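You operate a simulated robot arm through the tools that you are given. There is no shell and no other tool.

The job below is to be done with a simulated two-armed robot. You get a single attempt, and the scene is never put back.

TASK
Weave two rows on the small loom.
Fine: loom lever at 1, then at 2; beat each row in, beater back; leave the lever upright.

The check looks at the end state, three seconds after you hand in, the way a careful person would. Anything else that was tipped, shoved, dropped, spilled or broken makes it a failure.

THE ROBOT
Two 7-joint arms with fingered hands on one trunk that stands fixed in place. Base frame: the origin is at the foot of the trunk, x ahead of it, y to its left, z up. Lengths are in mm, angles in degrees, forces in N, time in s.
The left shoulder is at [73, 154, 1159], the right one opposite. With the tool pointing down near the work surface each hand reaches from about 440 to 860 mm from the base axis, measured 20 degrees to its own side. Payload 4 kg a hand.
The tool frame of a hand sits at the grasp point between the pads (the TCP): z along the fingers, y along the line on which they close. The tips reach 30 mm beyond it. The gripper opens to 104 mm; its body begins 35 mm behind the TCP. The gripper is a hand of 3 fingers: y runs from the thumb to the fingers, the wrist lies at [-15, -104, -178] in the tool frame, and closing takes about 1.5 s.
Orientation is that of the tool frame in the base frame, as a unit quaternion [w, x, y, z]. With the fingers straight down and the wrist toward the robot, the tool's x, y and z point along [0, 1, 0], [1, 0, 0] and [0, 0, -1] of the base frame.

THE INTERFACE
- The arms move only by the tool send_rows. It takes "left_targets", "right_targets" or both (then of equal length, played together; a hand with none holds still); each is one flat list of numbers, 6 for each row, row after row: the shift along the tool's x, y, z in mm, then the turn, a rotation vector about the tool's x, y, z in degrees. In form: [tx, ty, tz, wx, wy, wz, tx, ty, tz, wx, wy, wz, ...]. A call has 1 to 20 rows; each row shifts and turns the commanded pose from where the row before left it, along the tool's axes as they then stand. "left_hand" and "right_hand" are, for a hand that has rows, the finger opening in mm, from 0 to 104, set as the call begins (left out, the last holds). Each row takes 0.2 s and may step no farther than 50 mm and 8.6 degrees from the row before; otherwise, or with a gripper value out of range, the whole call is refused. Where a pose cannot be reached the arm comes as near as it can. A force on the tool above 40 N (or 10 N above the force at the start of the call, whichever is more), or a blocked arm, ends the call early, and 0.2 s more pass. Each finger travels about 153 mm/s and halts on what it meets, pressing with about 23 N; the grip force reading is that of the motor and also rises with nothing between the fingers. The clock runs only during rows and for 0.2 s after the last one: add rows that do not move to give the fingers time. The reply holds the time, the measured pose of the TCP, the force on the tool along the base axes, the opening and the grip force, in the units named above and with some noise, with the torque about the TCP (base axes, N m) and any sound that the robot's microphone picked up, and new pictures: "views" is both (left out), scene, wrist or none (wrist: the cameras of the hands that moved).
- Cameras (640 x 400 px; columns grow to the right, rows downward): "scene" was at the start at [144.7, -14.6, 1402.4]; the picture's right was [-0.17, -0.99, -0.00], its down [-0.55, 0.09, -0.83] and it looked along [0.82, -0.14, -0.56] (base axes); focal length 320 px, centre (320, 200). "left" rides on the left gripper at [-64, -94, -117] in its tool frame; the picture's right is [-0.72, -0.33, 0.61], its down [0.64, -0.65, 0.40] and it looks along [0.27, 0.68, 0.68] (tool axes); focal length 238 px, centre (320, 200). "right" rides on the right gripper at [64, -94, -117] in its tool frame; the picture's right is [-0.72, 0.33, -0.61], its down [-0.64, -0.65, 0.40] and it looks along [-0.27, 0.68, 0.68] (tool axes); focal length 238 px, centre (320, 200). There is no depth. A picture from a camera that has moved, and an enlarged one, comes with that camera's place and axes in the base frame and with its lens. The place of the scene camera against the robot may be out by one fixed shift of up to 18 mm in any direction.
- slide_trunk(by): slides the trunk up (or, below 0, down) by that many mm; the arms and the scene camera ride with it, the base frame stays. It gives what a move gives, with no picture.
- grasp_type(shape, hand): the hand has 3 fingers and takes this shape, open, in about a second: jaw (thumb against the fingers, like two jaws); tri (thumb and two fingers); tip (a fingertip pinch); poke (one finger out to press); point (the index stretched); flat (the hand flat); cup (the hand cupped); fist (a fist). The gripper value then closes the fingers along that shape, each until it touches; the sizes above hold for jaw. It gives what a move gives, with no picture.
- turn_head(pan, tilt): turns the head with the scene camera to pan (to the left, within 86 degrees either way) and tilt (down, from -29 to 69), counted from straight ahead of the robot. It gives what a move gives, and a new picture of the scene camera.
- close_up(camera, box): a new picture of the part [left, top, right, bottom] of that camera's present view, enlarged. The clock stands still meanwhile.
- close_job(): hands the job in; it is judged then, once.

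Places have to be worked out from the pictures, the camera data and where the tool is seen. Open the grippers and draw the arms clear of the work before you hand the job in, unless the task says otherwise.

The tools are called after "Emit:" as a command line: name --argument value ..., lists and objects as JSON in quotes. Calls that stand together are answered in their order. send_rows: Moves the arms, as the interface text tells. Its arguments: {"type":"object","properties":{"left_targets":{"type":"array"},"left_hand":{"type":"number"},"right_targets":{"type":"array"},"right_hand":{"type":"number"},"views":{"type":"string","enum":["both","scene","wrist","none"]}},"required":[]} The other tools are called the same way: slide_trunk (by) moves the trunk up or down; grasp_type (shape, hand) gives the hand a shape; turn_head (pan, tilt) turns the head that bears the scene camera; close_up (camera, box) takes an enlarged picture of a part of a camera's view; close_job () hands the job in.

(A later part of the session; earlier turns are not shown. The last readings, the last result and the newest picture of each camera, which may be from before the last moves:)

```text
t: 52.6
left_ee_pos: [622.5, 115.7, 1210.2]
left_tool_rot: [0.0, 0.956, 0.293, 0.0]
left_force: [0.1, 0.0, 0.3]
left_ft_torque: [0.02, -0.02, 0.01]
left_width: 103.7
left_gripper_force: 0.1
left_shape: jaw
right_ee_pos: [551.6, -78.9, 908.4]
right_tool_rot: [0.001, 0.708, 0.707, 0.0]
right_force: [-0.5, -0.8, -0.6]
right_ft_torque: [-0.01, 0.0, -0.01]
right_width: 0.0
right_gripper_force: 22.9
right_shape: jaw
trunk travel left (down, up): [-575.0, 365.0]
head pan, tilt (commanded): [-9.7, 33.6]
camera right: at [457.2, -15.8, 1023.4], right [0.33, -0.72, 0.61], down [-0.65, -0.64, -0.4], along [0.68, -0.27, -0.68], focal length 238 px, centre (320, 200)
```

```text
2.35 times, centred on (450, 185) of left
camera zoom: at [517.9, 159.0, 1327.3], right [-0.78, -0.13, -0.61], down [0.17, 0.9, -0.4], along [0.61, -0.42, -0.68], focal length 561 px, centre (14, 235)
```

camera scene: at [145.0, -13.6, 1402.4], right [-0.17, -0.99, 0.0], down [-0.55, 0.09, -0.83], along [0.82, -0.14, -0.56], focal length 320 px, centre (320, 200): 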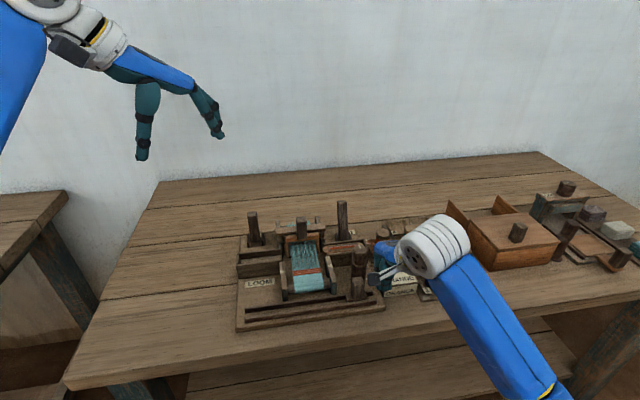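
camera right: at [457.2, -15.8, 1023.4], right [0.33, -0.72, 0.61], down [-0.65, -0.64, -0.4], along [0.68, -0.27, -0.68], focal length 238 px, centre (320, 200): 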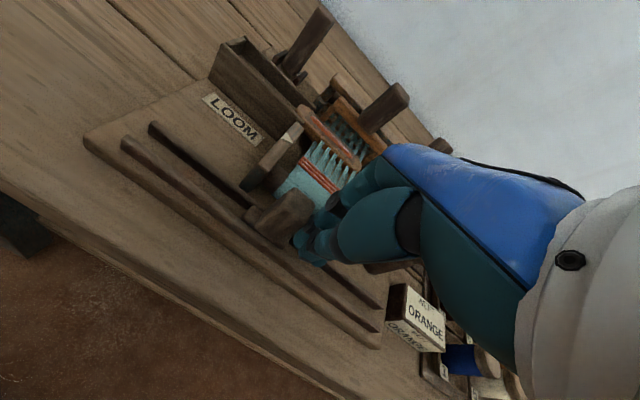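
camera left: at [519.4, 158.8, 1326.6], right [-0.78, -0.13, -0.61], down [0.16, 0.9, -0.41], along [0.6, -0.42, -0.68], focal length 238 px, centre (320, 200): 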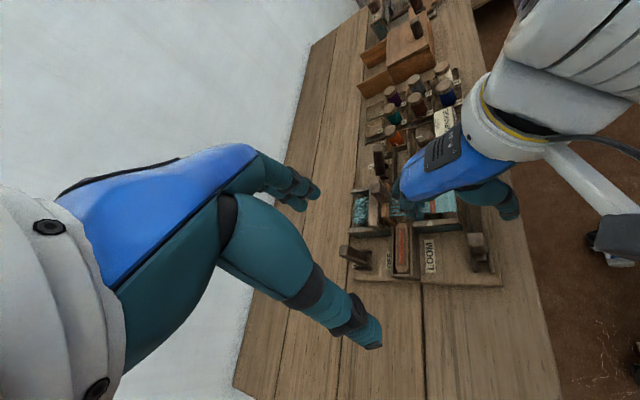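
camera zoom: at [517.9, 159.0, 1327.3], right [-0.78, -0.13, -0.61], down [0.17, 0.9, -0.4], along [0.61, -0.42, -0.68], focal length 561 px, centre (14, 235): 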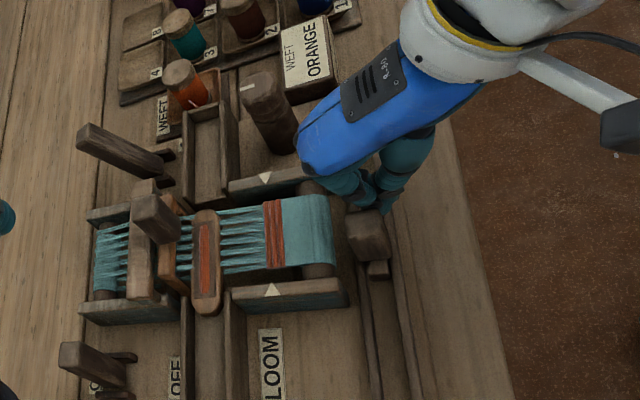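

The shuttle is passing mid-shed. I continue left toward the end stop.

Emit:
send_rows --right_targets '[10, 0, 0, 0, 0, 0, 10, 0, 0, 0, 0, 0, 10, 0, 0, 0, 0, 0, 10, 0, 0, 0, 0, 0, 10, 0, 0, 0, 0, 0]' --right_hand 0 --views "wrist"

Emit:
close_up --camera "left" --box '[360, 110, 540, 280]'

```text
t: 53.8
left_ee_pos: [621.8, 116.3, 1210.8]
left_tool_rot: [0.001, 0.956, 0.294, 0.0]
left_force: [-0.6, 0.3, 0.6]
left_ft_torque: [0.03, 0.03, 0.0]
left_width: 103.4
left_gripper_force: 0.1
left_shape: jaw
right_ee_pos: [551.4, -28.7, 909.0]
right_tool_rot: [0.001, 0.707, 0.707, -0.001]
right_force: [0.3, -0.8, -0.2]
right_ft_torque: [-0.02, -0.01, 0.02]
right_width: 0.0
right_gripper_force: 23.5
right_shape: jaw
trunk travel left (down, up): [-575.0, 365.0]
head pan, tilt (commanded): [-9.7, 33.6]
camera right: at [457.7, 33.8, 1024.5], right [0.32, -0.72, 0.61], down [-0.65, -0.64, -0.4], along [0.68, -0.27, -0.68], focal length 238 px, centre (320, 200)
```

right: 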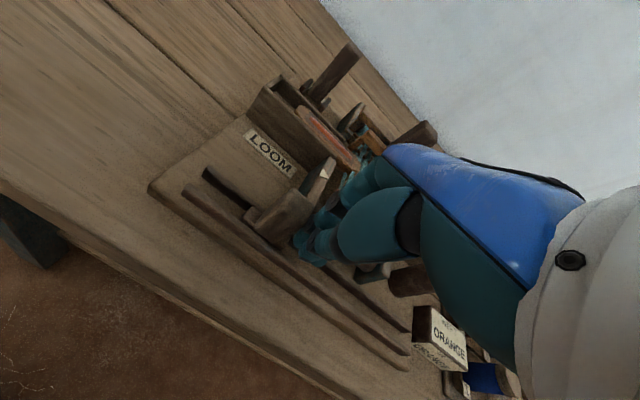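

```text
2.35 times, centred on (450, 195) of left
camera zoom: at [517.9, 159.4, 1327.2], right [-0.78, -0.13, -0.61], down [0.17, 0.9, -0.41], along [0.61, -0.42, -0.68], focal length 561 px, centre (14, 212)
```

zoom: 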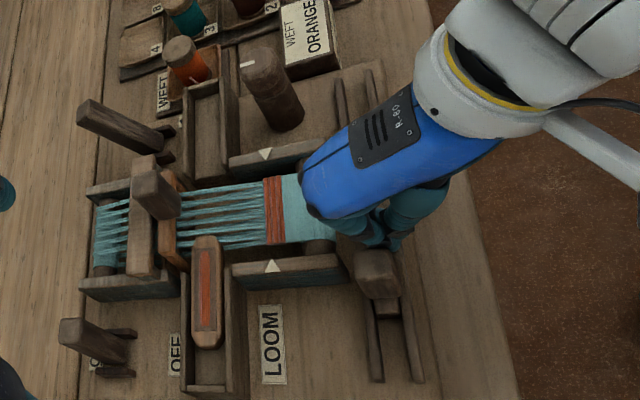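

The shuttle is nearly in its left box. I push the remaining distance in 5–6 mm steps until the slider stops.

Emit:
send_rows --right_targets '[6, 0, 0, 0, 0, 0, 6, 0, 0, 0, 0, 0, 6, 0, 0, 0, 0, 0, 5, 0, 0, 0, 0, 0]' --right_hand 0 --views "wrist"

Emit:
close_up --camera "left" --box '[360, 110, 540, 280]'

```text
t: 54.8
left_ee_pos: [623.2, 115.8, 1211.7]
left_tool_rot: [0.001, 0.956, 0.293, 0.001]
left_force: [0.1, 0.2, -0.2]
left_ft_torque: [-0.01, -0.01, 0.02]
left_width: 103.9
left_gripper_force: 0.0
left_shape: jaw
right_ee_pos: [551.7, -6.7, 909.2]
right_tool_rot: [0.001, 0.707, 0.707, 0.0]
right_force: [0.0, 0.4, -0.5]
right_ft_torque: [0.01, -0.01, -0.02]
right_width: 0.0
right_gripper_force: 23.3
right_shape: jaw
trunk travel left (down, up): [-575.0, 365.0]
head pan, tilt (commanded): [-9.7, 33.6]
camera right: at [457.5, 56.5, 1024.6], right [0.32, -0.72, 0.61], down [-0.65, -0.64, -0.4], along [0.68, -0.27, -0.68], focal length 238 px, centre (320, 200)
```

right: 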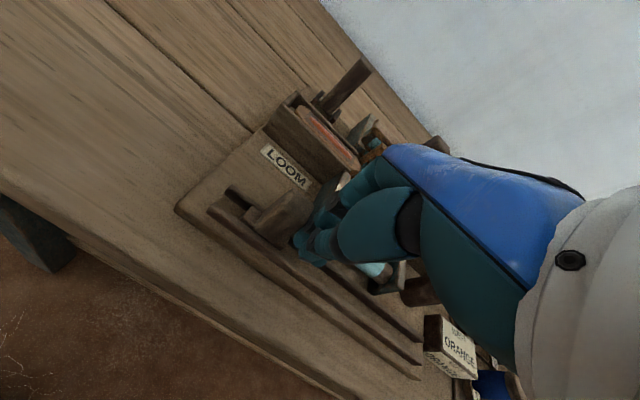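

```text
2.35 times, centred on (450, 195) of left
camera zoom: at [517.8, 159.3, 1327.3], right [-0.78, -0.13, -0.61], down [0.17, 0.9, -0.41], along [0.61, -0.42, -0.68], focal length 561 px, centre (14, 212)
```

zoom: 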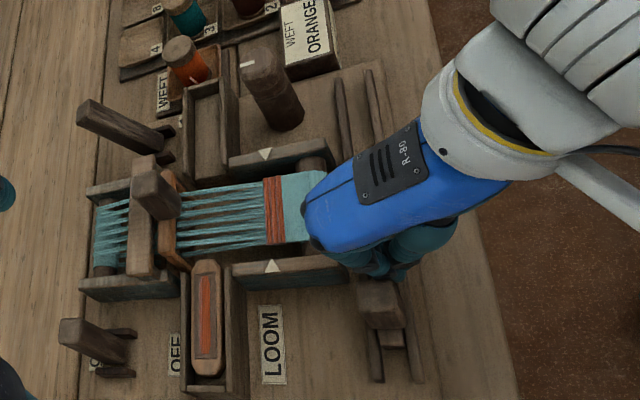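

About 10 mm remain; I keep going in 4 mm steps to the stop.

Emit:
send_rows --right_targets '[4, 0, 0, 0, 0, 0, 4, 0, 0, 0, 0, 0, 4, 0, 0, 0, 0, 0]' --right_hand 0 --views "wrist"

Emit:
close_up --camera "left" --box '[360, 110, 540, 280]'

```text
t: 55.6
left_ee_pos: [621.7, 111.1, 1212.4]
left_tool_rot: [-0.002, 0.956, 0.294, 0.001]
left_force: [-0.2, 0.4, 0.2]
left_ft_torque: [0.04, -0.03, 0.01]
left_width: 103.6
left_gripper_force: 0.1
left_shape: jaw
right_ee_pos: [551.6, 0.7, 908.1]
right_tool_rot: [-0.001, 0.708, 0.706, 0.001]
right_force: [-1.8, -9.7, 0.0]
right_ft_torque: [-0.11, 0.04, -0.07]
right_width: 0.0
right_gripper_force: 22.9
right_shape: jaw
trunk travel left (down, up): [-575.0, 365.0]
head pan, tilt (commanded): [-9.7, 33.6]
camera right: at [458.4, 63.7, 1024.2], right [0.32, -0.72, 0.61], down [-0.66, -0.64, -0.4], along [0.68, -0.27, -0.68], focal length 238 px, centre (320, 200)
```

right: 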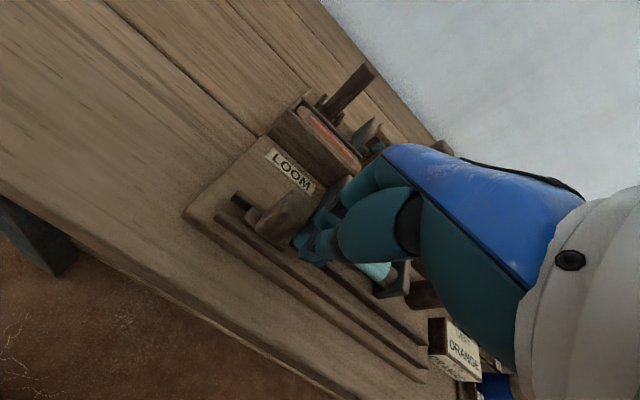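

```text
2.35 times, centred on (450, 195) of left
camera zoom: at [517.5, 153.8, 1328.0], right [-0.78, -0.13, -0.61], down [0.17, 0.9, -0.4], along [0.61, -0.41, -0.68], focal length 561 px, centre (14, 212)
```

zoom: 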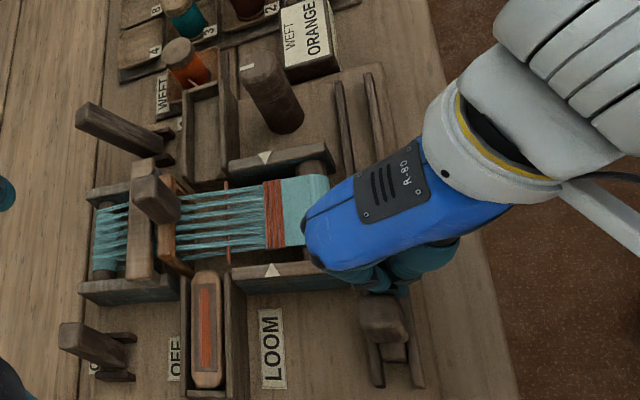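

The slider hit its left stop (−9.7 N) and the second weft thread now lies in the shed. I back off, rise, and return over the beater handle.

Emit:
send_rows --right_targets '[-5, 0, 0, 0, 0, 0, 0, 0, -35, 0, 0, 0, 0, 0, -40, 0, 0, 0, 0, 0, -35, 0, 0, 0, -16, 38, 0, 0, 0, 0, -16, 39, 0, 0, 0, 0, -16, 39, 0, 0, 0, 0, -16, 39, 0, 0, 0, 0, 0, 0, 0, 0, 0, 0]' --right_hand 80 --views "both"

Emit:
close_up --camera "right" --box '[180, 140, 400, 340]'

Emit:
close_up --camera "left" --box '[340, 110, 520, 280]'

Emit:
close_up --camera "scene" --box '[220, 190, 400, 340]'

```text
t: 57.6
left_ee_pos: [623.1, 115.1, 1211.7]
left_tool_rot: [0.002, 0.956, 0.294, 0.0]
left_force: [-0.6, 0.6, -0.7]
left_ft_torque: [0.02, -0.01, 0.02]
left_width: 103.7
left_gripper_force: 0.1
left_shape: jaw
right_ee_pos: [706.9, -66.0, 1019.3]
right_tool_rot: [0.001, 0.708, 0.707, 0.001]
right_force: [-1.0, 0.5, 0.7]
right_ft_torque: [0.02, 0.01, 0.02]
right_width: 80.0
right_gripper_force: 0.1
right_shape: jaw
trunk travel left (down, up): [-575.0, 365.0]
head pan, tilt (commanded): [-9.7, 33.6]
camera scene: at [145.4, -12.0, 1402.4], right [-0.17, -0.99, 0.0], down [-0.55, 0.09, -0.83], along [0.82, -0.14, -0.56], focal length 320 px, centre (320, 200)
camera right: at [612.9, -3.2, 1134.9], right [0.32, -0.72, 0.61], down [-0.65, -0.64, -0.4], along [0.68, -0.27, -0.68], focal length 238 px, centre (320, 200)
```

scene: 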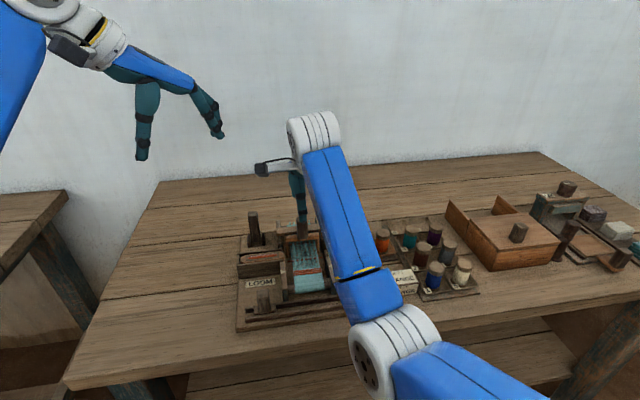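
right: 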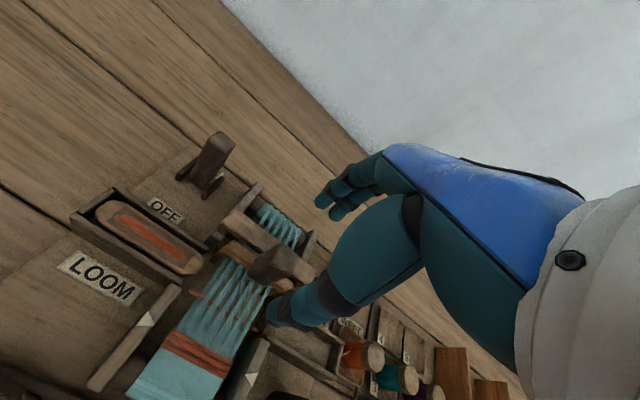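

```text
2.00 times, centred on (290, 240) of right
camera zoom: at [612.9, -3.2, 1134.9], right [0.32, -0.72, 0.61], down [-0.65, -0.64, -0.4], along [0.68, -0.27, -0.68], focal length 477 px, centre (380, 120)
```

zoom: 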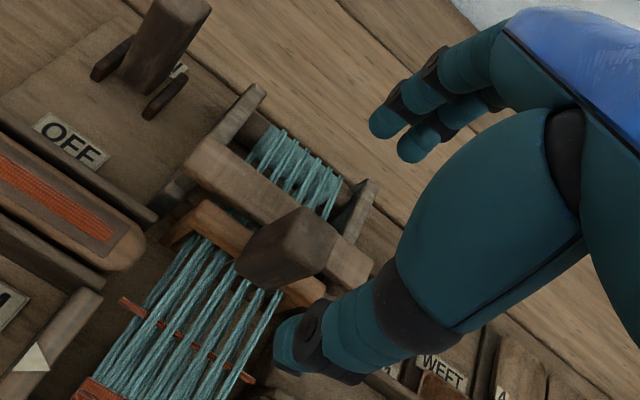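

```text
2.35 times, centred on (430, 195) of left
camera zoom: at [517.5, 159.5, 1327.4], right [-0.78, -0.13, -0.61], down [0.17, 0.9, -0.41], along [0.61, -0.42, -0.68], focal length 561 px, centre (61, 212)
```

zoom: 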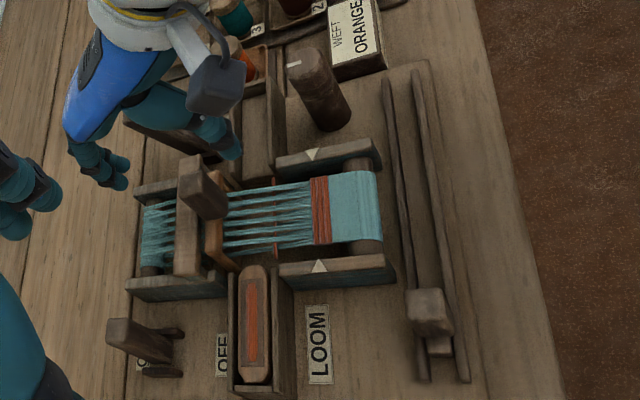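

```text
2.67 times, centred on (310, 265) of scene
camera zoom: at [145.4, -12.0, 1402.4], right [-0.17, -0.99, 0.0], down [-0.55, 0.09, -0.83], along [0.82, -0.14, -0.56], focal length 853 px, centre (347, 27)
```

zoom: 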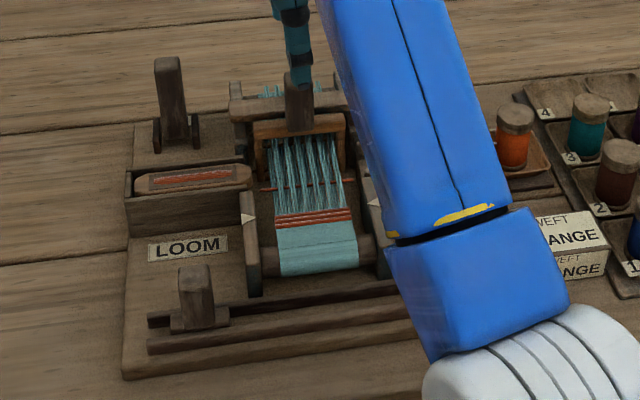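

Both rows' shuttle passes are done; the shuttle is home. I lower the open jaw around the beater handle again.

Emit:
send_rows --right_targets '[-2, 0, 31, 0, 0, 0, 0, 0, 31, 0, 0, 0, 0, 0, 0, 0, 0, 0]' --right_hand 80 --views "both"

Emit:
close_up --camera "right" --box '[180, 140, 400, 340]'

Emit:
close_up --camera "left" --box '[340, 110, 500, 250]'

```text
t: 58.4
left_ee_pos: [621.3, 115.4, 1211.3]
left_tool_rot: [0.001, 0.956, 0.294, 0.0]
left_force: [0.3, -0.3, 0.3]
left_ft_torque: [-0.01, 0.01, 0.03]
left_width: 103.7
left_gripper_force: 0.1
left_shape: jaw
right_ee_pos: [707.6, -67.4, 957.4]
right_tool_rot: [0.001, 0.708, 0.707, 0.001]
right_force: [-0.3, 0.6, 0.2]
right_ft_torque: [0.02, 0.03, 0.01]
right_width: 79.9
right_gripper_force: 0.1
right_shape: jaw
trunk travel left (down, up): [-575.0, 365.0]
head pan, tilt (commanded): [-9.7, 33.6]
camera scene: at [145.1, -12.2, 1402.5], right [-0.17, -0.99, 0.0], down [-0.55, 0.09, -0.83], along [0.82, -0.14, -0.56], focal length 320 px, centre (320, 200)
camera right: at [613.7, -3.3, 1072.6], right [0.32, -0.72, 0.61], down [-0.65, -0.64, -0.4], along [0.68, -0.27, -0.68], focal length 238 px, centre (320, 200)
```

scene: 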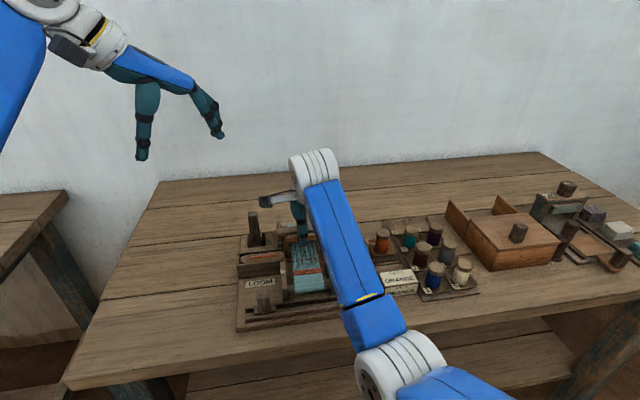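
right: 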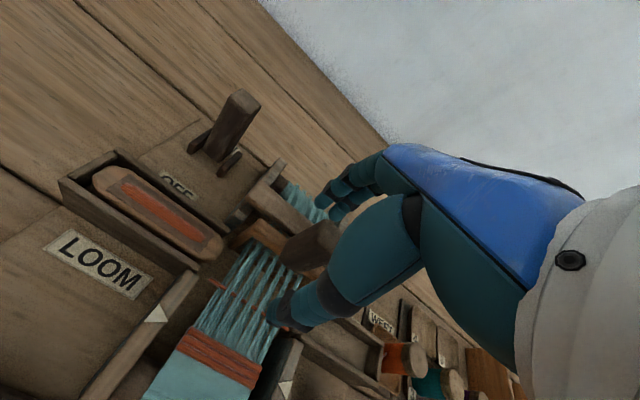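

```text
2.00 times, centred on (290, 240) of right
camera zoom: at [613.7, -3.3, 1072.6], right [0.32, -0.72, 0.61], down [-0.65, -0.64, -0.4], along [0.68, -0.27, -0.68], focal length 477 px, centre (380, 120)
```

zoom: 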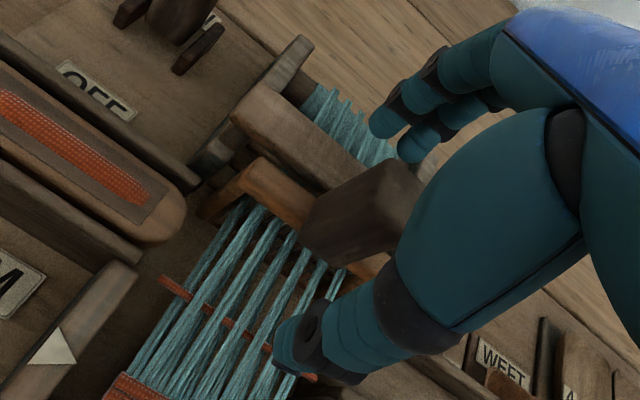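

```text
2.86 times, centred on (420, 180) of left
camera zoom: at [517.4, 159.3, 1327.5], right [-0.78, -0.13, -0.61], down [0.17, 0.9, -0.41], along [0.61, -0.42, -0.68], focal length 681 px, centre (34, 257)
```

zoom: 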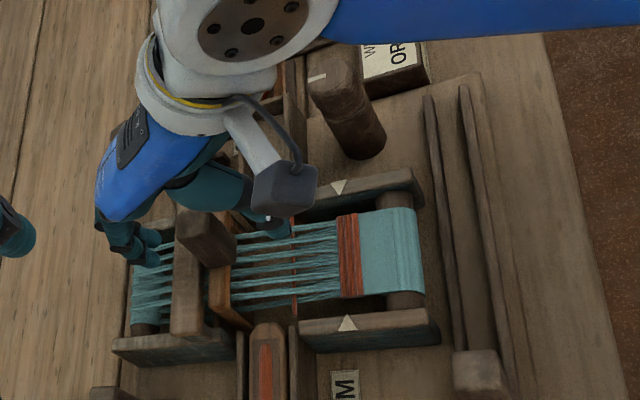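

The bracket matches the first time. I pull the beater forward again along the same path.

Emit:
send_rows --right_targets '[0, -9, 0, 0, 0, 0, 0, -9, 0, 0, 0, 0, 0, -9, 0, 0, 0, 0, 0, -9, 0, 0, 0, 0, 0, -9, 0, 0, 0, 0, 0, -9, 1, 0, 0, 0, 0, -9, 1, 0, 0, 0]' --right_hand 80 --views "both"

Emit:
close_up --camera "left" --box '[340, 110, 500, 250]'

```text
t: 60.0
left_ee_pos: [621.9, 116.3, 1212.1]
left_tool_rot: [0.001, 0.956, 0.293, 0.0]
left_force: [0.2, -0.7, 0.6]
left_ft_torque: [-0.03, 0.01, 0.01]
left_width: 103.8
left_gripper_force: 0.1
left_shape: jaw
right_ee_pos: [643.3, -66.0, 956.5]
right_tool_rot: [0.0, 0.708, 0.706, 0.001]
right_force: [1.1, -0.5, -0.3]
right_ft_torque: [-0.04, -0.01, -0.04]
right_width: 80.5
right_gripper_force: 0.1
right_shape: jaw
trunk travel left (down, up): [-575.0, 365.0]
head pan, tilt (commanded): [-9.7, 33.6]
camera scene: at [145.1, -12.6, 1402.5], right [-0.17, -0.99, 0.0], down [-0.55, 0.09, -0.83], along [0.82, -0.14, -0.56], focal length 320 px, centre (320, 200)
camera right: at [549.9, -2.4, 1071.8], right [0.32, -0.72, 0.61], down [-0.65, -0.64, -0.4], along [0.68, -0.27, -0.68], focal length 238 px, centre (320, 200)
```

scene: 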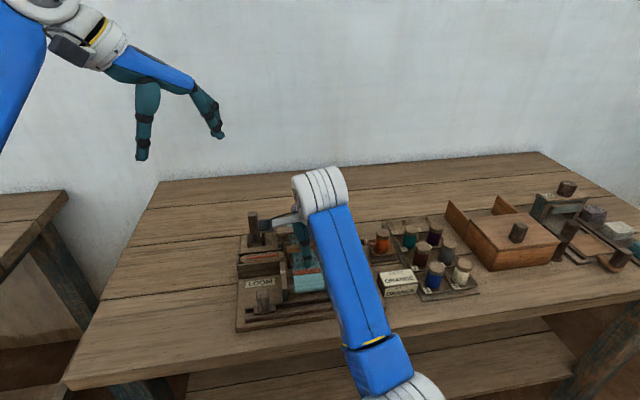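
right: 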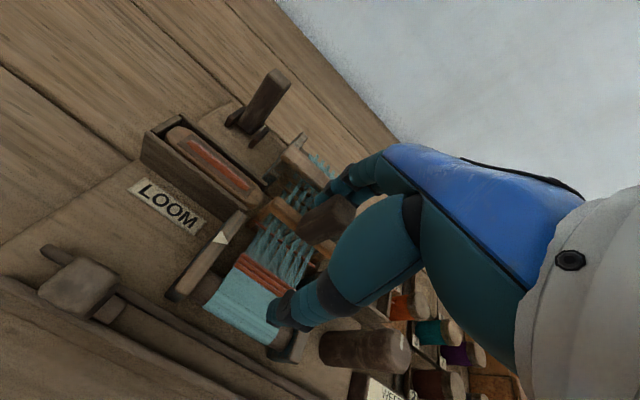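

```text
2.86 times, centred on (420, 180) of left
camera zoom: at [517.6, 158.9, 1327.5], right [-0.78, -0.13, -0.61], down [0.17, 0.9, -0.4], along [0.61, -0.42, -0.68], focal length 681 px, centre (34, 257)
```

zoom: 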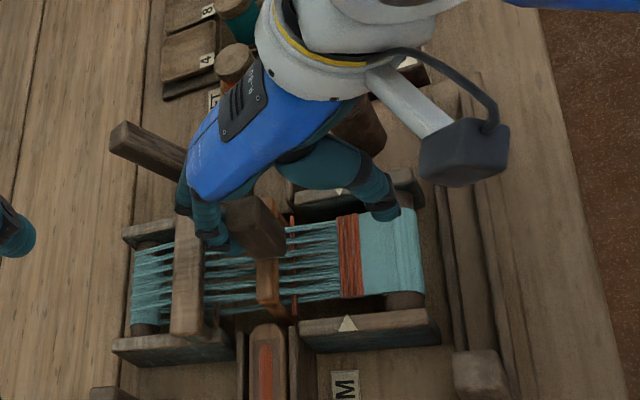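

The beater is moving as before. I continue toward the fell.

Emit:
send_rows --right_targets '[0, -8, 1, 0, 0, 0, 0, -8, 1, 0, 0, 0, 0, -8, 1, 0, 0, 0, 0, -7, 0, 0, 0, 0, 0, -6, 0, 0, 0, 0]' --right_hand 80 --views "wrist"

Emit:
close_up --camera "left" --box '[340, 110, 500, 250]'

Emit:
close_up --camera "right" --box '[180, 140, 400, 340]'

```text
t: 61.2
left_ee_pos: [624.6, 115.8, 1209.7]
left_tool_rot: [0.0, 0.956, 0.293, -0.002]
left_force: [-0.2, 1.0, 0.6]
left_ft_torque: [0.03, 0.03, -0.03]
left_width: 103.7
left_gripper_force: 0.2
left_shape: jaw
right_ee_pos: [607.4, -66.6, 951.1]
right_tool_rot: [0.0, 0.708, 0.706, 0.0]
right_force: [5.4, 0.4, 2.9]
right_ft_torque: [-0.04, -0.15, 0.02]
right_width: 82.0
right_gripper_force: 0.0
right_shape: jaw
trunk travel left (down, up): [-575.0, 365.0]
head pan, tilt (commanded): [-9.7, 33.6]
camera right: at [513.9, -2.3, 1067.6], right [0.32, -0.72, 0.61], down [-0.65, -0.64, -0.4], along [0.68, -0.27, -0.68], focal length 238 px, centre (320, 200)
```

right: 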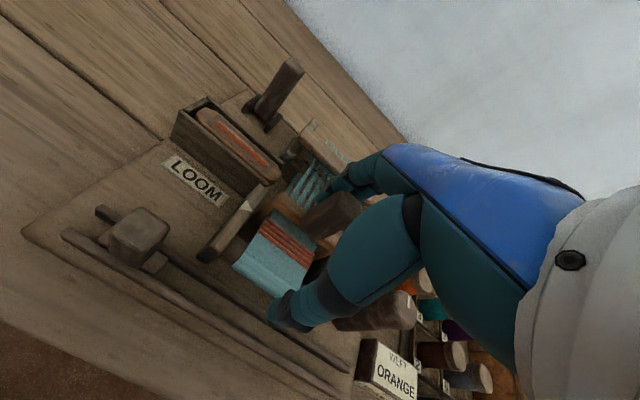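

```text
2.86 times, centred on (420, 180) of left
camera zoom: at [519.7, 159.1, 1326.6], right [-0.78, -0.13, -0.61], down [0.16, 0.9, -0.41], along [0.6, -0.42, -0.68], focal length 681 px, centre (34, 257)
```

zoom: 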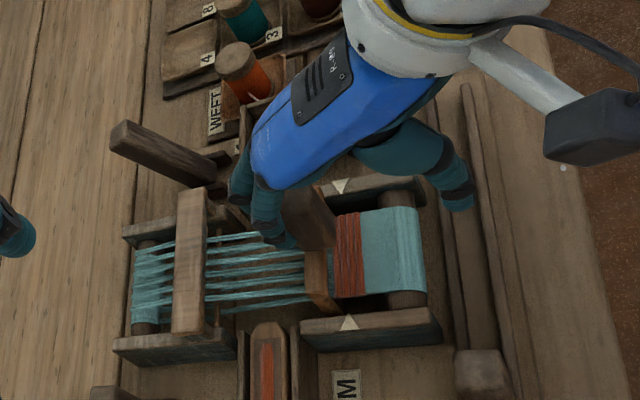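

```text
2.00 times, centred on (290, 240) of right
camera zoom: at [513.9, -2.3, 1067.6], right [0.32, -0.72, 0.61], down [-0.65, -0.64, -0.4], along [0.68, -0.27, -0.68], focal length 477 px, centre (380, 120)
```

zoom: 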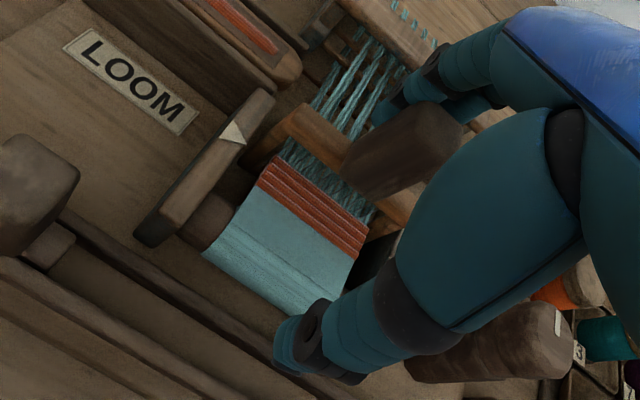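

Four orange rows now show at the fell. I press a bit more to seat it firmly against the stop.

Emit:
send_rows --right_targets '[0, -3, 0, 0, 0, 0, 0, -3, 0, 0, 0, 0]' --right_hand 80 --views "wrist"

Emit:
close_up --camera "right" --box '[240, 180, 360, 290]'

```text
t: 61.8
left_ee_pos: [624.7, 116.6, 1211.4]
left_tool_rot: [0.001, 0.956, 0.293, -0.001]
left_force: [-0.6, 0.3, 0.4]
left_ft_torque: [0.02, 0.01, 0.01]
left_width: 103.8
left_gripper_force: 0.1
left_shape: jaw
right_ee_pos: [603.1, -65.0, 951.0]
right_tool_rot: [0.001, 0.708, 0.706, 0.0]
right_force: [15.1, 0.0, 2.8]
right_ft_torque: [-0.06, -0.2, 0.01]
right_width: 83.4
right_gripper_force: 0.0
right_shape: jaw
trunk travel left (down, up): [-575.0, 365.0]
head pan, tilt (commanded): [-9.7, 33.6]
camera right: at [509.3, -2.1, 1067.0], right [0.32, -0.72, 0.61], down [-0.65, -0.64, -0.4], along [0.68, -0.27, -0.68], focal length 238 px, centre (320, 200)
```

right: 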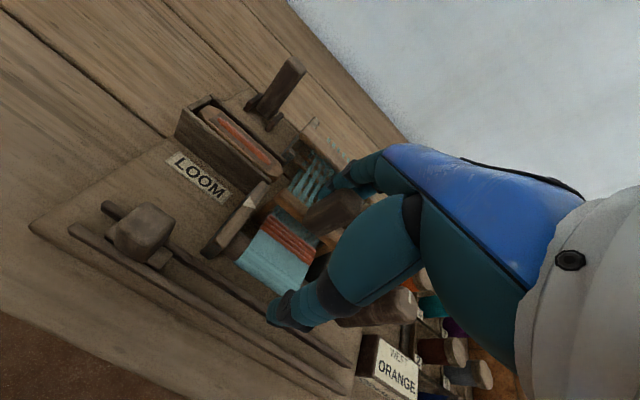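

```text
3.64 times, centred on (300, 235) of right
camera zoom: at [509.3, -2.1, 1067.0], right [0.32, -0.72, 0.61], down [-0.65, -0.64, -0.4], along [0.68, -0.27, -0.68], focal length 867 px, centre (393, 73)
```

zoom: 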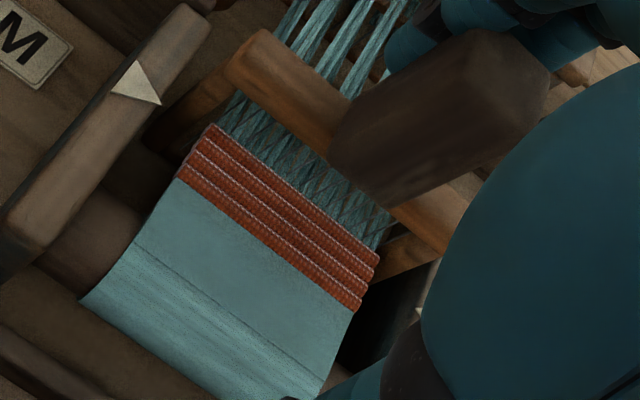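

Four ribs are clearly visible (two at the start, plus my two), and 15 N confirms the stop. Now I push the beater back.

Emit:
send_rows --right_targets '[0, 8, -2, 0, 0, 0, 0, 12, -2, 0, 0, 0, 0, 12, -2, 0, 0, 0, 0, 12, 0, 0, 0, 0, 0, 12, 0, 0, 0, 0, 0, 12, 0, 0, 0, 0, 0, 12, 0, 0, 0, 0, 0, 12, 0, 0, 0, 0, 0, 10, 0, 0, 0, 0, 0, 10, 0, 0, 0, 0, 0, 10, 0, 0, 0, 0, 0, 6, 0, 0, 0, 0]' --right_hand 80 --views "wrist"

Emit:
close_up --camera "left" --box '[340, 110, 500, 250]'

```text
t: 64.4
left_ee_pos: [622.8, 115.3, 1211.5]
left_tool_rot: [0.001, 0.956, 0.293, 0.0]
left_force: [-0.1, 0.2, -0.3]
left_ft_torque: [0.03, 0.03, -0.01]
left_width: 103.8
left_gripper_force: 0.0
left_shape: jaw
right_ee_pos: [727.1, -67.6, 957.5]
right_tool_rot: [0.001, 0.708, 0.706, 0.0]
right_force: [0.2, -0.1, 0.4]
right_ft_torque: [-0.02, 0.01, 0.02]
right_width: 80.3
right_gripper_force: 0.0
right_shape: jaw
trunk travel left (down, up): [-575.0, 365.0]
head pan, tilt (commanded): [-9.7, 33.6]
camera right: at [634.6, -3.5, 1073.5], right [0.33, -0.72, 0.61], down [-0.65, -0.64, -0.4], along [0.68, -0.27, -0.68], focal length 238 px, centre (320, 200)
```

right: 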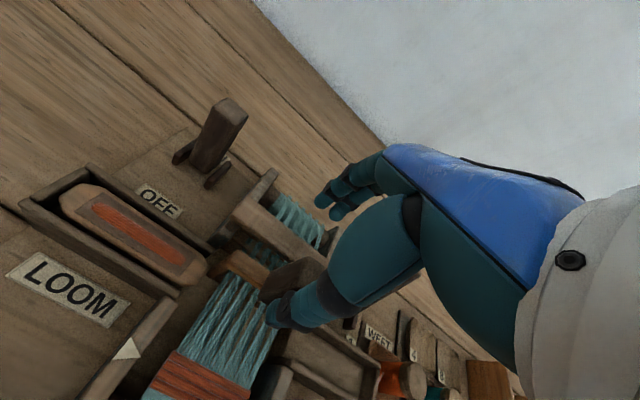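

```text
2.86 times, centred on (420, 180) of left
camera zoom: at [517.9, 159.1, 1327.3], right [-0.78, -0.13, -0.61], down [0.17, 0.9, -0.41], along [0.61, -0.42, -0.68], focal length 681 px, centre (34, 257)
```

zoom: 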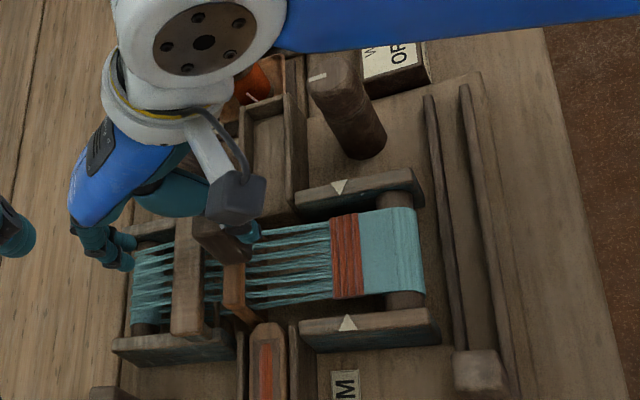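

About 15 mm remain to the rear stop; I finish pushing gently.

Emit:
send_rows --right_targets '[0, 6, 0, 0, 0, 0, 0, 5, 0, 0, 0, 0, 0, 3, 0, 0, 0, 0, 0, 2.5, 0, 0, 0, 0]' --right_hand 80 --views "wrist"

Emit:
close_up --camera "left" --box '[340, 110, 500, 250]'

```text
t: 65.4
left_ee_pos: [621.6, 115.6, 1211.7]
left_tool_rot: [0.001, 0.956, 0.293, 0.0]
left_force: [-1.0, -0.5, 0.2]
left_ft_torque: [0.02, -0.01, 0.0]
left_width: 103.5
left_gripper_force: 0.1
left_shape: jaw
right_ee_pos: [742.8, -66.9, 958.5]
right_tool_rot: [0.0, 0.708, 0.706, 0.0]
right_force: [-5.7, -0.3, -2.1]
right_ft_torque: [-0.01, -0.08, 0.0]
right_width: 81.0
right_gripper_force: 0.0
right_shape: jaw
trunk travel left (down, up): [-575.0, 365.0]
head pan, tilt (commanded): [-9.7, 33.6]
camera right: at [650.3, -3.5, 1073.7], right [0.33, -0.72, 0.61], down [-0.65, -0.64, -0.4], along [0.68, -0.27, -0.68], focal length 238 px, centre (320, 200)
```

right: 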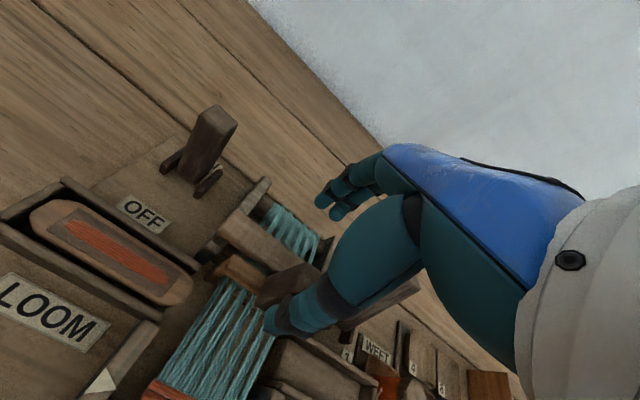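

```text
2.86 times, centred on (420, 180) of left
camera zoom: at [517.0, 159.1, 1327.6], right [-0.78, -0.13, -0.61], down [0.17, 0.9, -0.4], along [0.61, -0.42, -0.68], focal length 681 px, centre (34, 257)
```

zoom: 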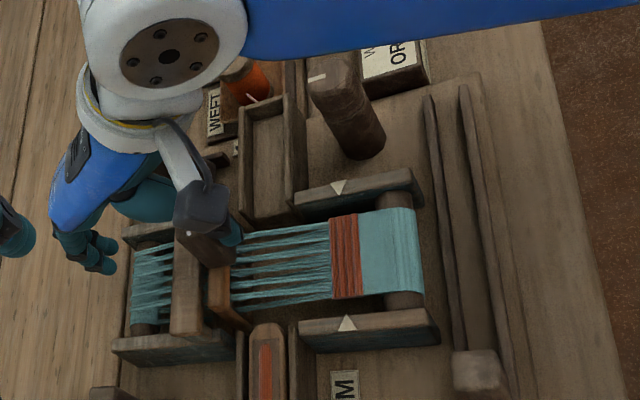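

The beater is back at its rear stop (−5.7 N). I back off, rise, and go over the lever, which leans back at 2.

Emit:
send_rows --right_targets '[0, -5, 0, 0, 0, 0, 0, 0, -40, 0, 0, 0, 0, 0, -40, 0, 0, 0, -37, 14, 0, 0, 0, 0, -37, 14, 0, 0, 0, 0, -37, 14, 0, 0, 0, 0, 0, 0, 0, 0, 0, 0]' --right_hand 80 --views "both"

Emit:
close_up --camera "right" --box '[160, 160, 380, 360]'

Emit:
close_up --camera "left" --box '[330, 90, 510, 260]'

```text
t: 67.0
left_ee_pos: [622.7, 116.2, 1210.8]
left_tool_rot: [-0.001, 0.956, 0.293, -0.001]
left_force: [-0.5, 0.1, -0.8]
left_ft_torque: [0.01, 0.0, 0.02]
left_width: 103.7
left_gripper_force: 0.0
left_shape: jaw
right_ee_pos: [781.1, -178.5, 1038.8]
right_tool_rot: [0.0, 0.707, 0.707, 0.0]
right_force: [-0.5, 0.7, 0.6]
right_ft_torque: [-0.02, -0.01, 0.0]
right_width: 80.2
right_gripper_force: 0.0
right_shape: jaw
trunk travel left (down, up): [-575.0, 365.0]
head pan, tilt (commanded): [-9.7, 33.6]
camera scene: at [145.9, -12.5, 1402.4], right [-0.17, -0.99, 0.0], down [-0.55, 0.09, -0.83], along [0.82, -0.14, -0.56], focal length 320 px, centre (320, 200)
camera right: at [688.1, -116.0, 1155.4], right [0.32, -0.72, 0.61], down [-0.65, -0.64, -0.4], along [0.68, -0.27, -0.68], focal length 238 px, centre (320, 200)
```

scene: 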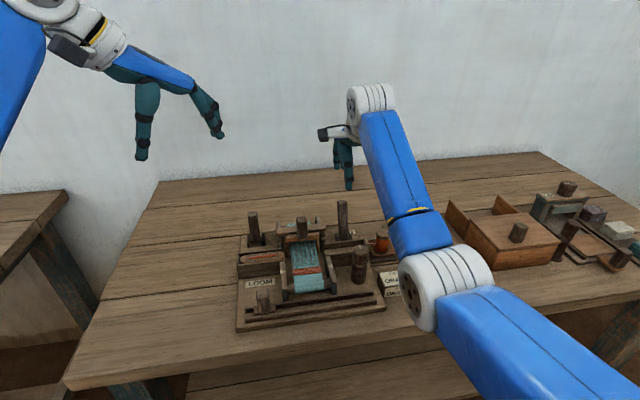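
right: 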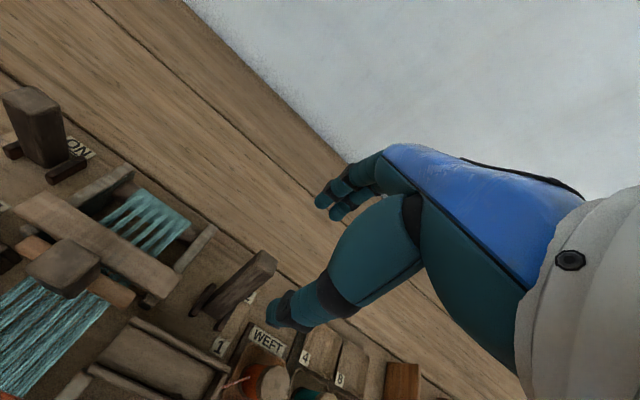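

```text
2.00 times, centred on (270, 260) of right
camera zoom: at [688.1, -116.0, 1155.4], right [0.32, -0.72, 0.61], down [-0.65, -0.64, -0.4], along [0.68, -0.27, -0.68], focal length 477 px, centre (420, 80)
```

zoom: 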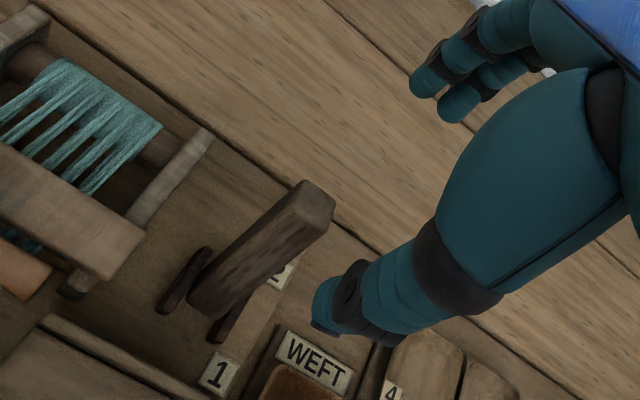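

```text
2.35 times, centred on (420, 175) of left
camera zoom: at [517.8, 158.9, 1327.3], right [-0.78, -0.13, -0.61], down [0.17, 0.9, -0.4], along [0.61, -0.42, -0.68], focal length 561 px, centre (85, 259)
```

zoom: 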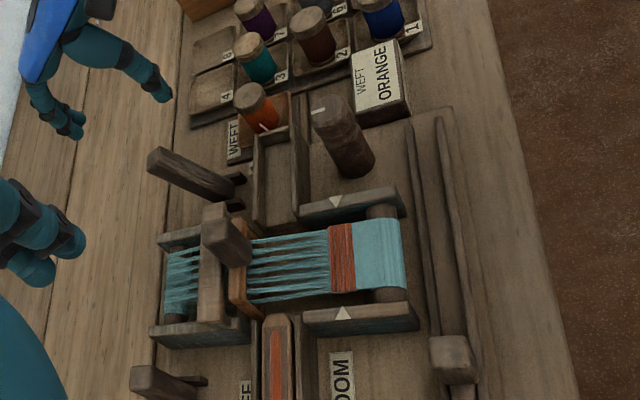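

The lever top at 2 is near [792, −181, 937]. I descend with the jaw around it, fingers behind.

Emit:
send_rows --right_targets '[-1, 4, 34, 0, 0, 0, 0, 0, 34, 0, 0, 0, 0, 0, 31, 0, 0, 0, 0, 0, 0, 0, 0, 0]' --right_hand 80 --views "wrist"

Emit:
close_up --camera "right" --box '[180, 140, 400, 340]'

Emit:
close_up --camera "left" --box '[330, 90, 450, 210]'

```text
t: 68.0
left_ee_pos: [620.5, 115.8, 1211.3]
left_tool_rot: [0.0, 0.956, 0.293, 0.0]
left_force: [0.7, -0.3, 0.5]
left_ft_torque: [-0.03, 0.03, 0.0]
left_width: 103.4
left_gripper_force: 0.1
left_shape: jaw
right_ee_pos: [785.6, -179.3, 940.3]
right_tool_rot: [-0.001, 0.708, 0.706, 0.0]
right_force: [0.9, -0.4, 0.3]
right_ft_torque: [0.0, -0.02, 0.01]
right_width: 80.5
right_gripper_force: 0.0
right_shape: jaw
trunk travel left (down, up): [-575.0, 365.0]
head pan, tilt (commanded): [-9.7, 33.6]
camera right: at [692.0, -115.5, 1056.4], right [0.32, -0.72, 0.61], down [-0.65, -0.64, -0.4], along [0.68, -0.27, -0.68], focal length 238 px, centre (320, 200)
```

right: 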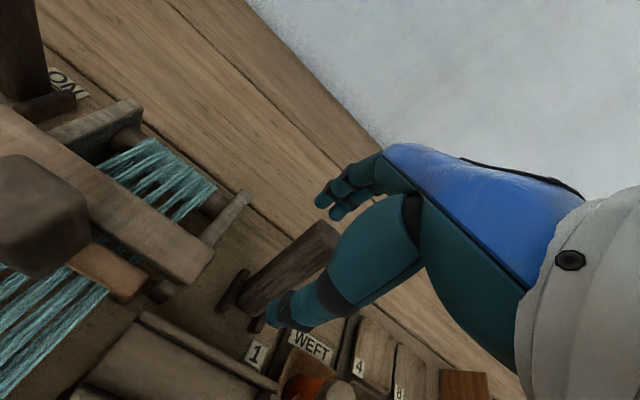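

```text
2.00 times, centred on (290, 240) of right
camera zoom: at [692.0, -115.5, 1056.4], right [0.32, -0.72, 0.61], down [-0.65, -0.64, -0.4], along [0.68, -0.27, -0.68], focal length 477 px, centre (380, 120)
```

zoom: 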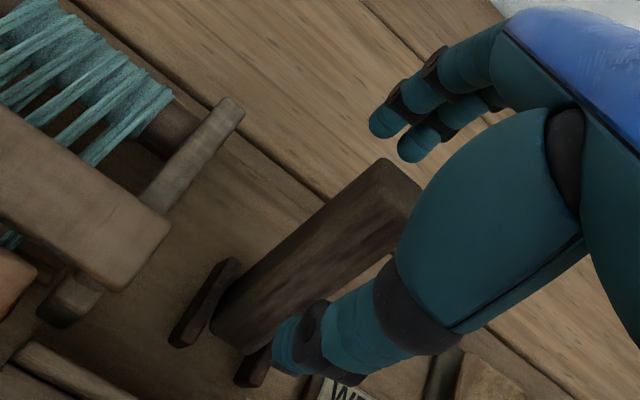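

```text
3.33 times, centred on (390, 150) of left
camera zoom: at [517.7, 158.6, 1327.4], right [-0.78, -0.13, -0.61], down [0.17, 0.9, -0.4], along [0.61, -0.42, -0.68], focal length 794 px, centre (87, 367)
```

zoom: 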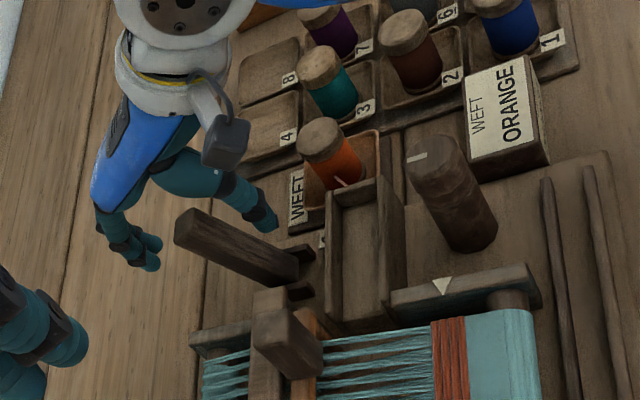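

The jaw brackets the lever. I pull it back toward upright step by step.

Emit:
send_rows --right_targets '[0, -10, 0, 0, 0, 0, 0, -10, 0, 0, 0, 0, 0, -10, 0, 0, 0, 0]' --right_hand 80 --views "wrist"

Emit:
close_up --camera "left" --box '[330, 90, 450, 210]'

```text
t: 68.8
left_ee_pos: [622.8, 115.6, 1211.6]
left_tool_rot: [0.0, 0.956, 0.293, 0.0]
left_force: [-0.5, 0.4, -0.3]
left_ft_torque: [0.02, 0.0, 0.01]
left_width: 103.8
left_gripper_force: 0.2
left_shape: jaw
right_ee_pos: [755.0, -179.4, 940.6]
right_tool_rot: [0.001, 0.708, 0.706, 0.001]
right_force: [1.4, -0.1, 0.9]
right_ft_torque: [0.01, -0.05, 0.02]
right_width: 80.3
right_gripper_force: 0.1
right_shape: jaw
trunk travel left (down, up): [-575.0, 365.0]
head pan, tilt (commanded): [-9.7, 33.6]
camera right: at [661.6, -115.9, 1056.1], right [0.32, -0.72, 0.61], down [-0.65, -0.64, -0.41], along [0.68, -0.27, -0.68], focal length 238 px, centre (320, 200)
```

right: 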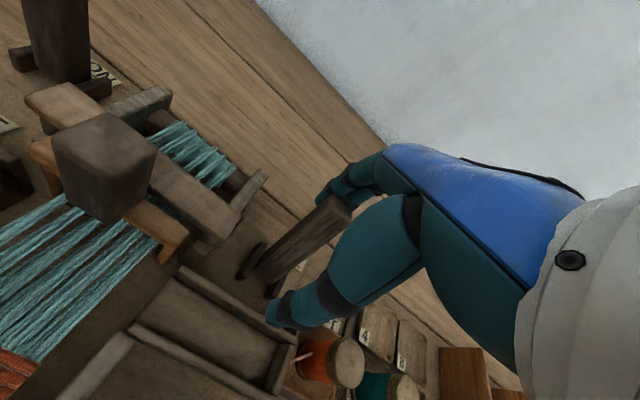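

```text
3.33 times, centred on (390, 150) of left
camera zoom: at [518.0, 158.6, 1327.4], right [-0.78, -0.13, -0.61], down [0.17, 0.9, -0.4], along [0.61, -0.42, -0.68], focal length 794 px, centre (87, 367)
```

zoom: 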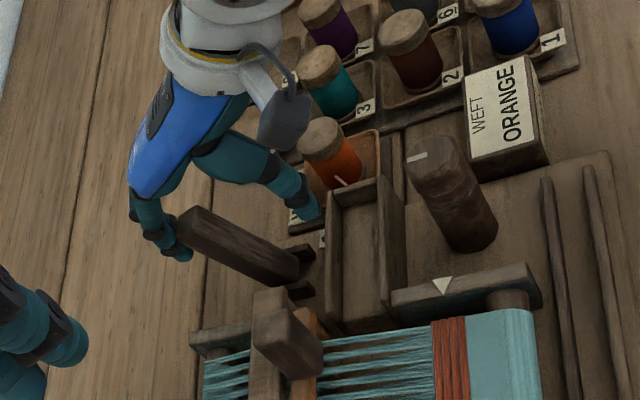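

The fingers are in contact behind the lever. I continue in 6 mm steps toward upright.

Emit:
send_rows --right_targets '[0, -6, 0, 0, 0, 0, 0, -6, 0, 0, 0, 0]' --right_hand 80 --views "wrist"

Emit:
close_up --camera "left" --box '[330, 90, 450, 210]'

```text
t: 69.4
left_ee_pos: [621.9, 115.7, 1211.1]
left_tool_rot: [0.001, 0.956, 0.293, 0.001]
left_force: [-0.5, -0.1, 0.4]
left_ft_torque: [-0.02, 0.02, 0.01]
left_width: 103.6
left_gripper_force: 0.0
left_shape: jaw
right_ee_pos: [742.6, -180.5, 938.9]
right_tool_rot: [0.0, 0.708, 0.706, -0.001]
right_force: [1.2, 0.5, 0.2]
right_ft_torque: [0.02, 0.01, 0.0]
right_width: 80.2
right_gripper_force: 0.0
right_shape: jaw
trunk travel left (down, up): [-575.0, 365.0]
head pan, tilt (commanded): [-9.7, 33.6]
camera right: at [649.6, -115.4, 1054.6], right [0.33, -0.72, 0.61], down [-0.65, -0.64, -0.4], along [0.68, -0.27, -0.68], focal length 238 px, centre (320, 200)
```

right: 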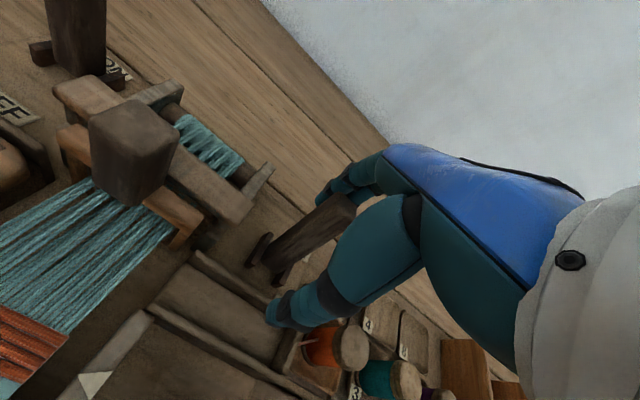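

```text
3.33 times, centred on (390, 150) of left
camera zoom: at [517.7, 158.7, 1327.4], right [-0.78, -0.13, -0.61], down [0.17, 0.9, -0.4], along [0.61, -0.42, -0.68], focal length 794 px, centre (87, 367)
```

zoom: 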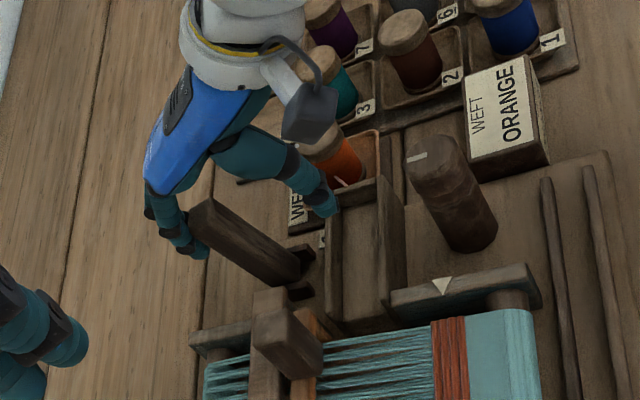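

The lever is coming up; two more small steps, then I check the shed.

Emit:
send_rows --right_targets '[0, -5, 0, 0, 0, 0, 0, -5, 0, 0, 0, 0]' --right_hand 80 --views "wrist"

Emit:
close_up --camera "left" --box '[330, 90, 450, 210]'

```text
t: 70.0
left_ee_pos: [621.9, 116.3, 1210.2]
left_tool_rot: [0.0, 0.956, 0.293, 0.0]
left_force: [0.1, 0.1, 0.4]
left_ft_torque: [0.03, -0.01, 0.02]
left_width: 103.5
left_gripper_force: 0.0
left_shape: jaw
right_ee_pos: [733.2, -178.4, 938.9]
right_tool_rot: [0.0, 0.707, 0.707, 0.0]
right_force: [0.3, 0.0, -0.4]
right_ft_torque: [0.04, -0.04, 0.01]
right_width: 80.4
right_gripper_force: 0.0
right_shape: jaw
trunk travel left (down, up): [-575.0, 365.0]
head pan, tilt (commanded): [-9.7, 33.6]
camera right: at [639.8, -115.8, 1055.0], right [0.32, -0.72, 0.61], down [-0.65, -0.64, -0.4], along [0.68, -0.27, -0.68], focal length 238 px, centre (320, 200)
```

right: 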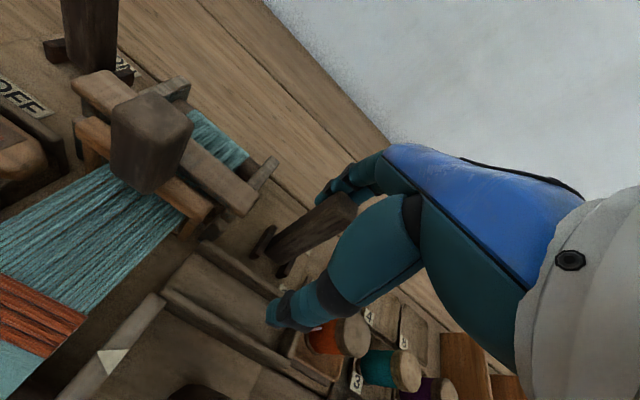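

```text
3.33 times, centred on (390, 150) of left
camera zoom: at [517.6, 158.6, 1327.5], right [-0.78, -0.13, -0.61], down [0.17, 0.9, -0.4], along [0.61, -0.42, -0.68], focal length 794 px, centre (87, 367)
```

zoom: 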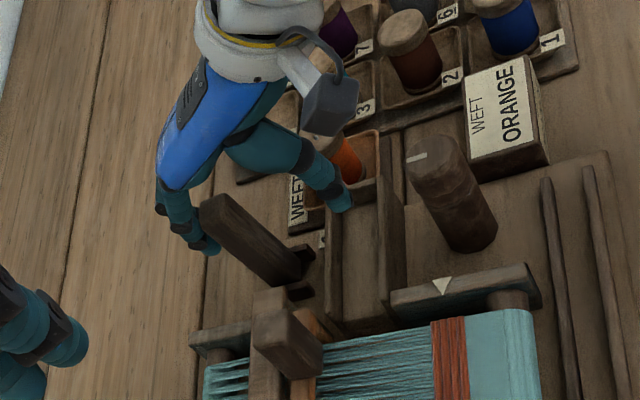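

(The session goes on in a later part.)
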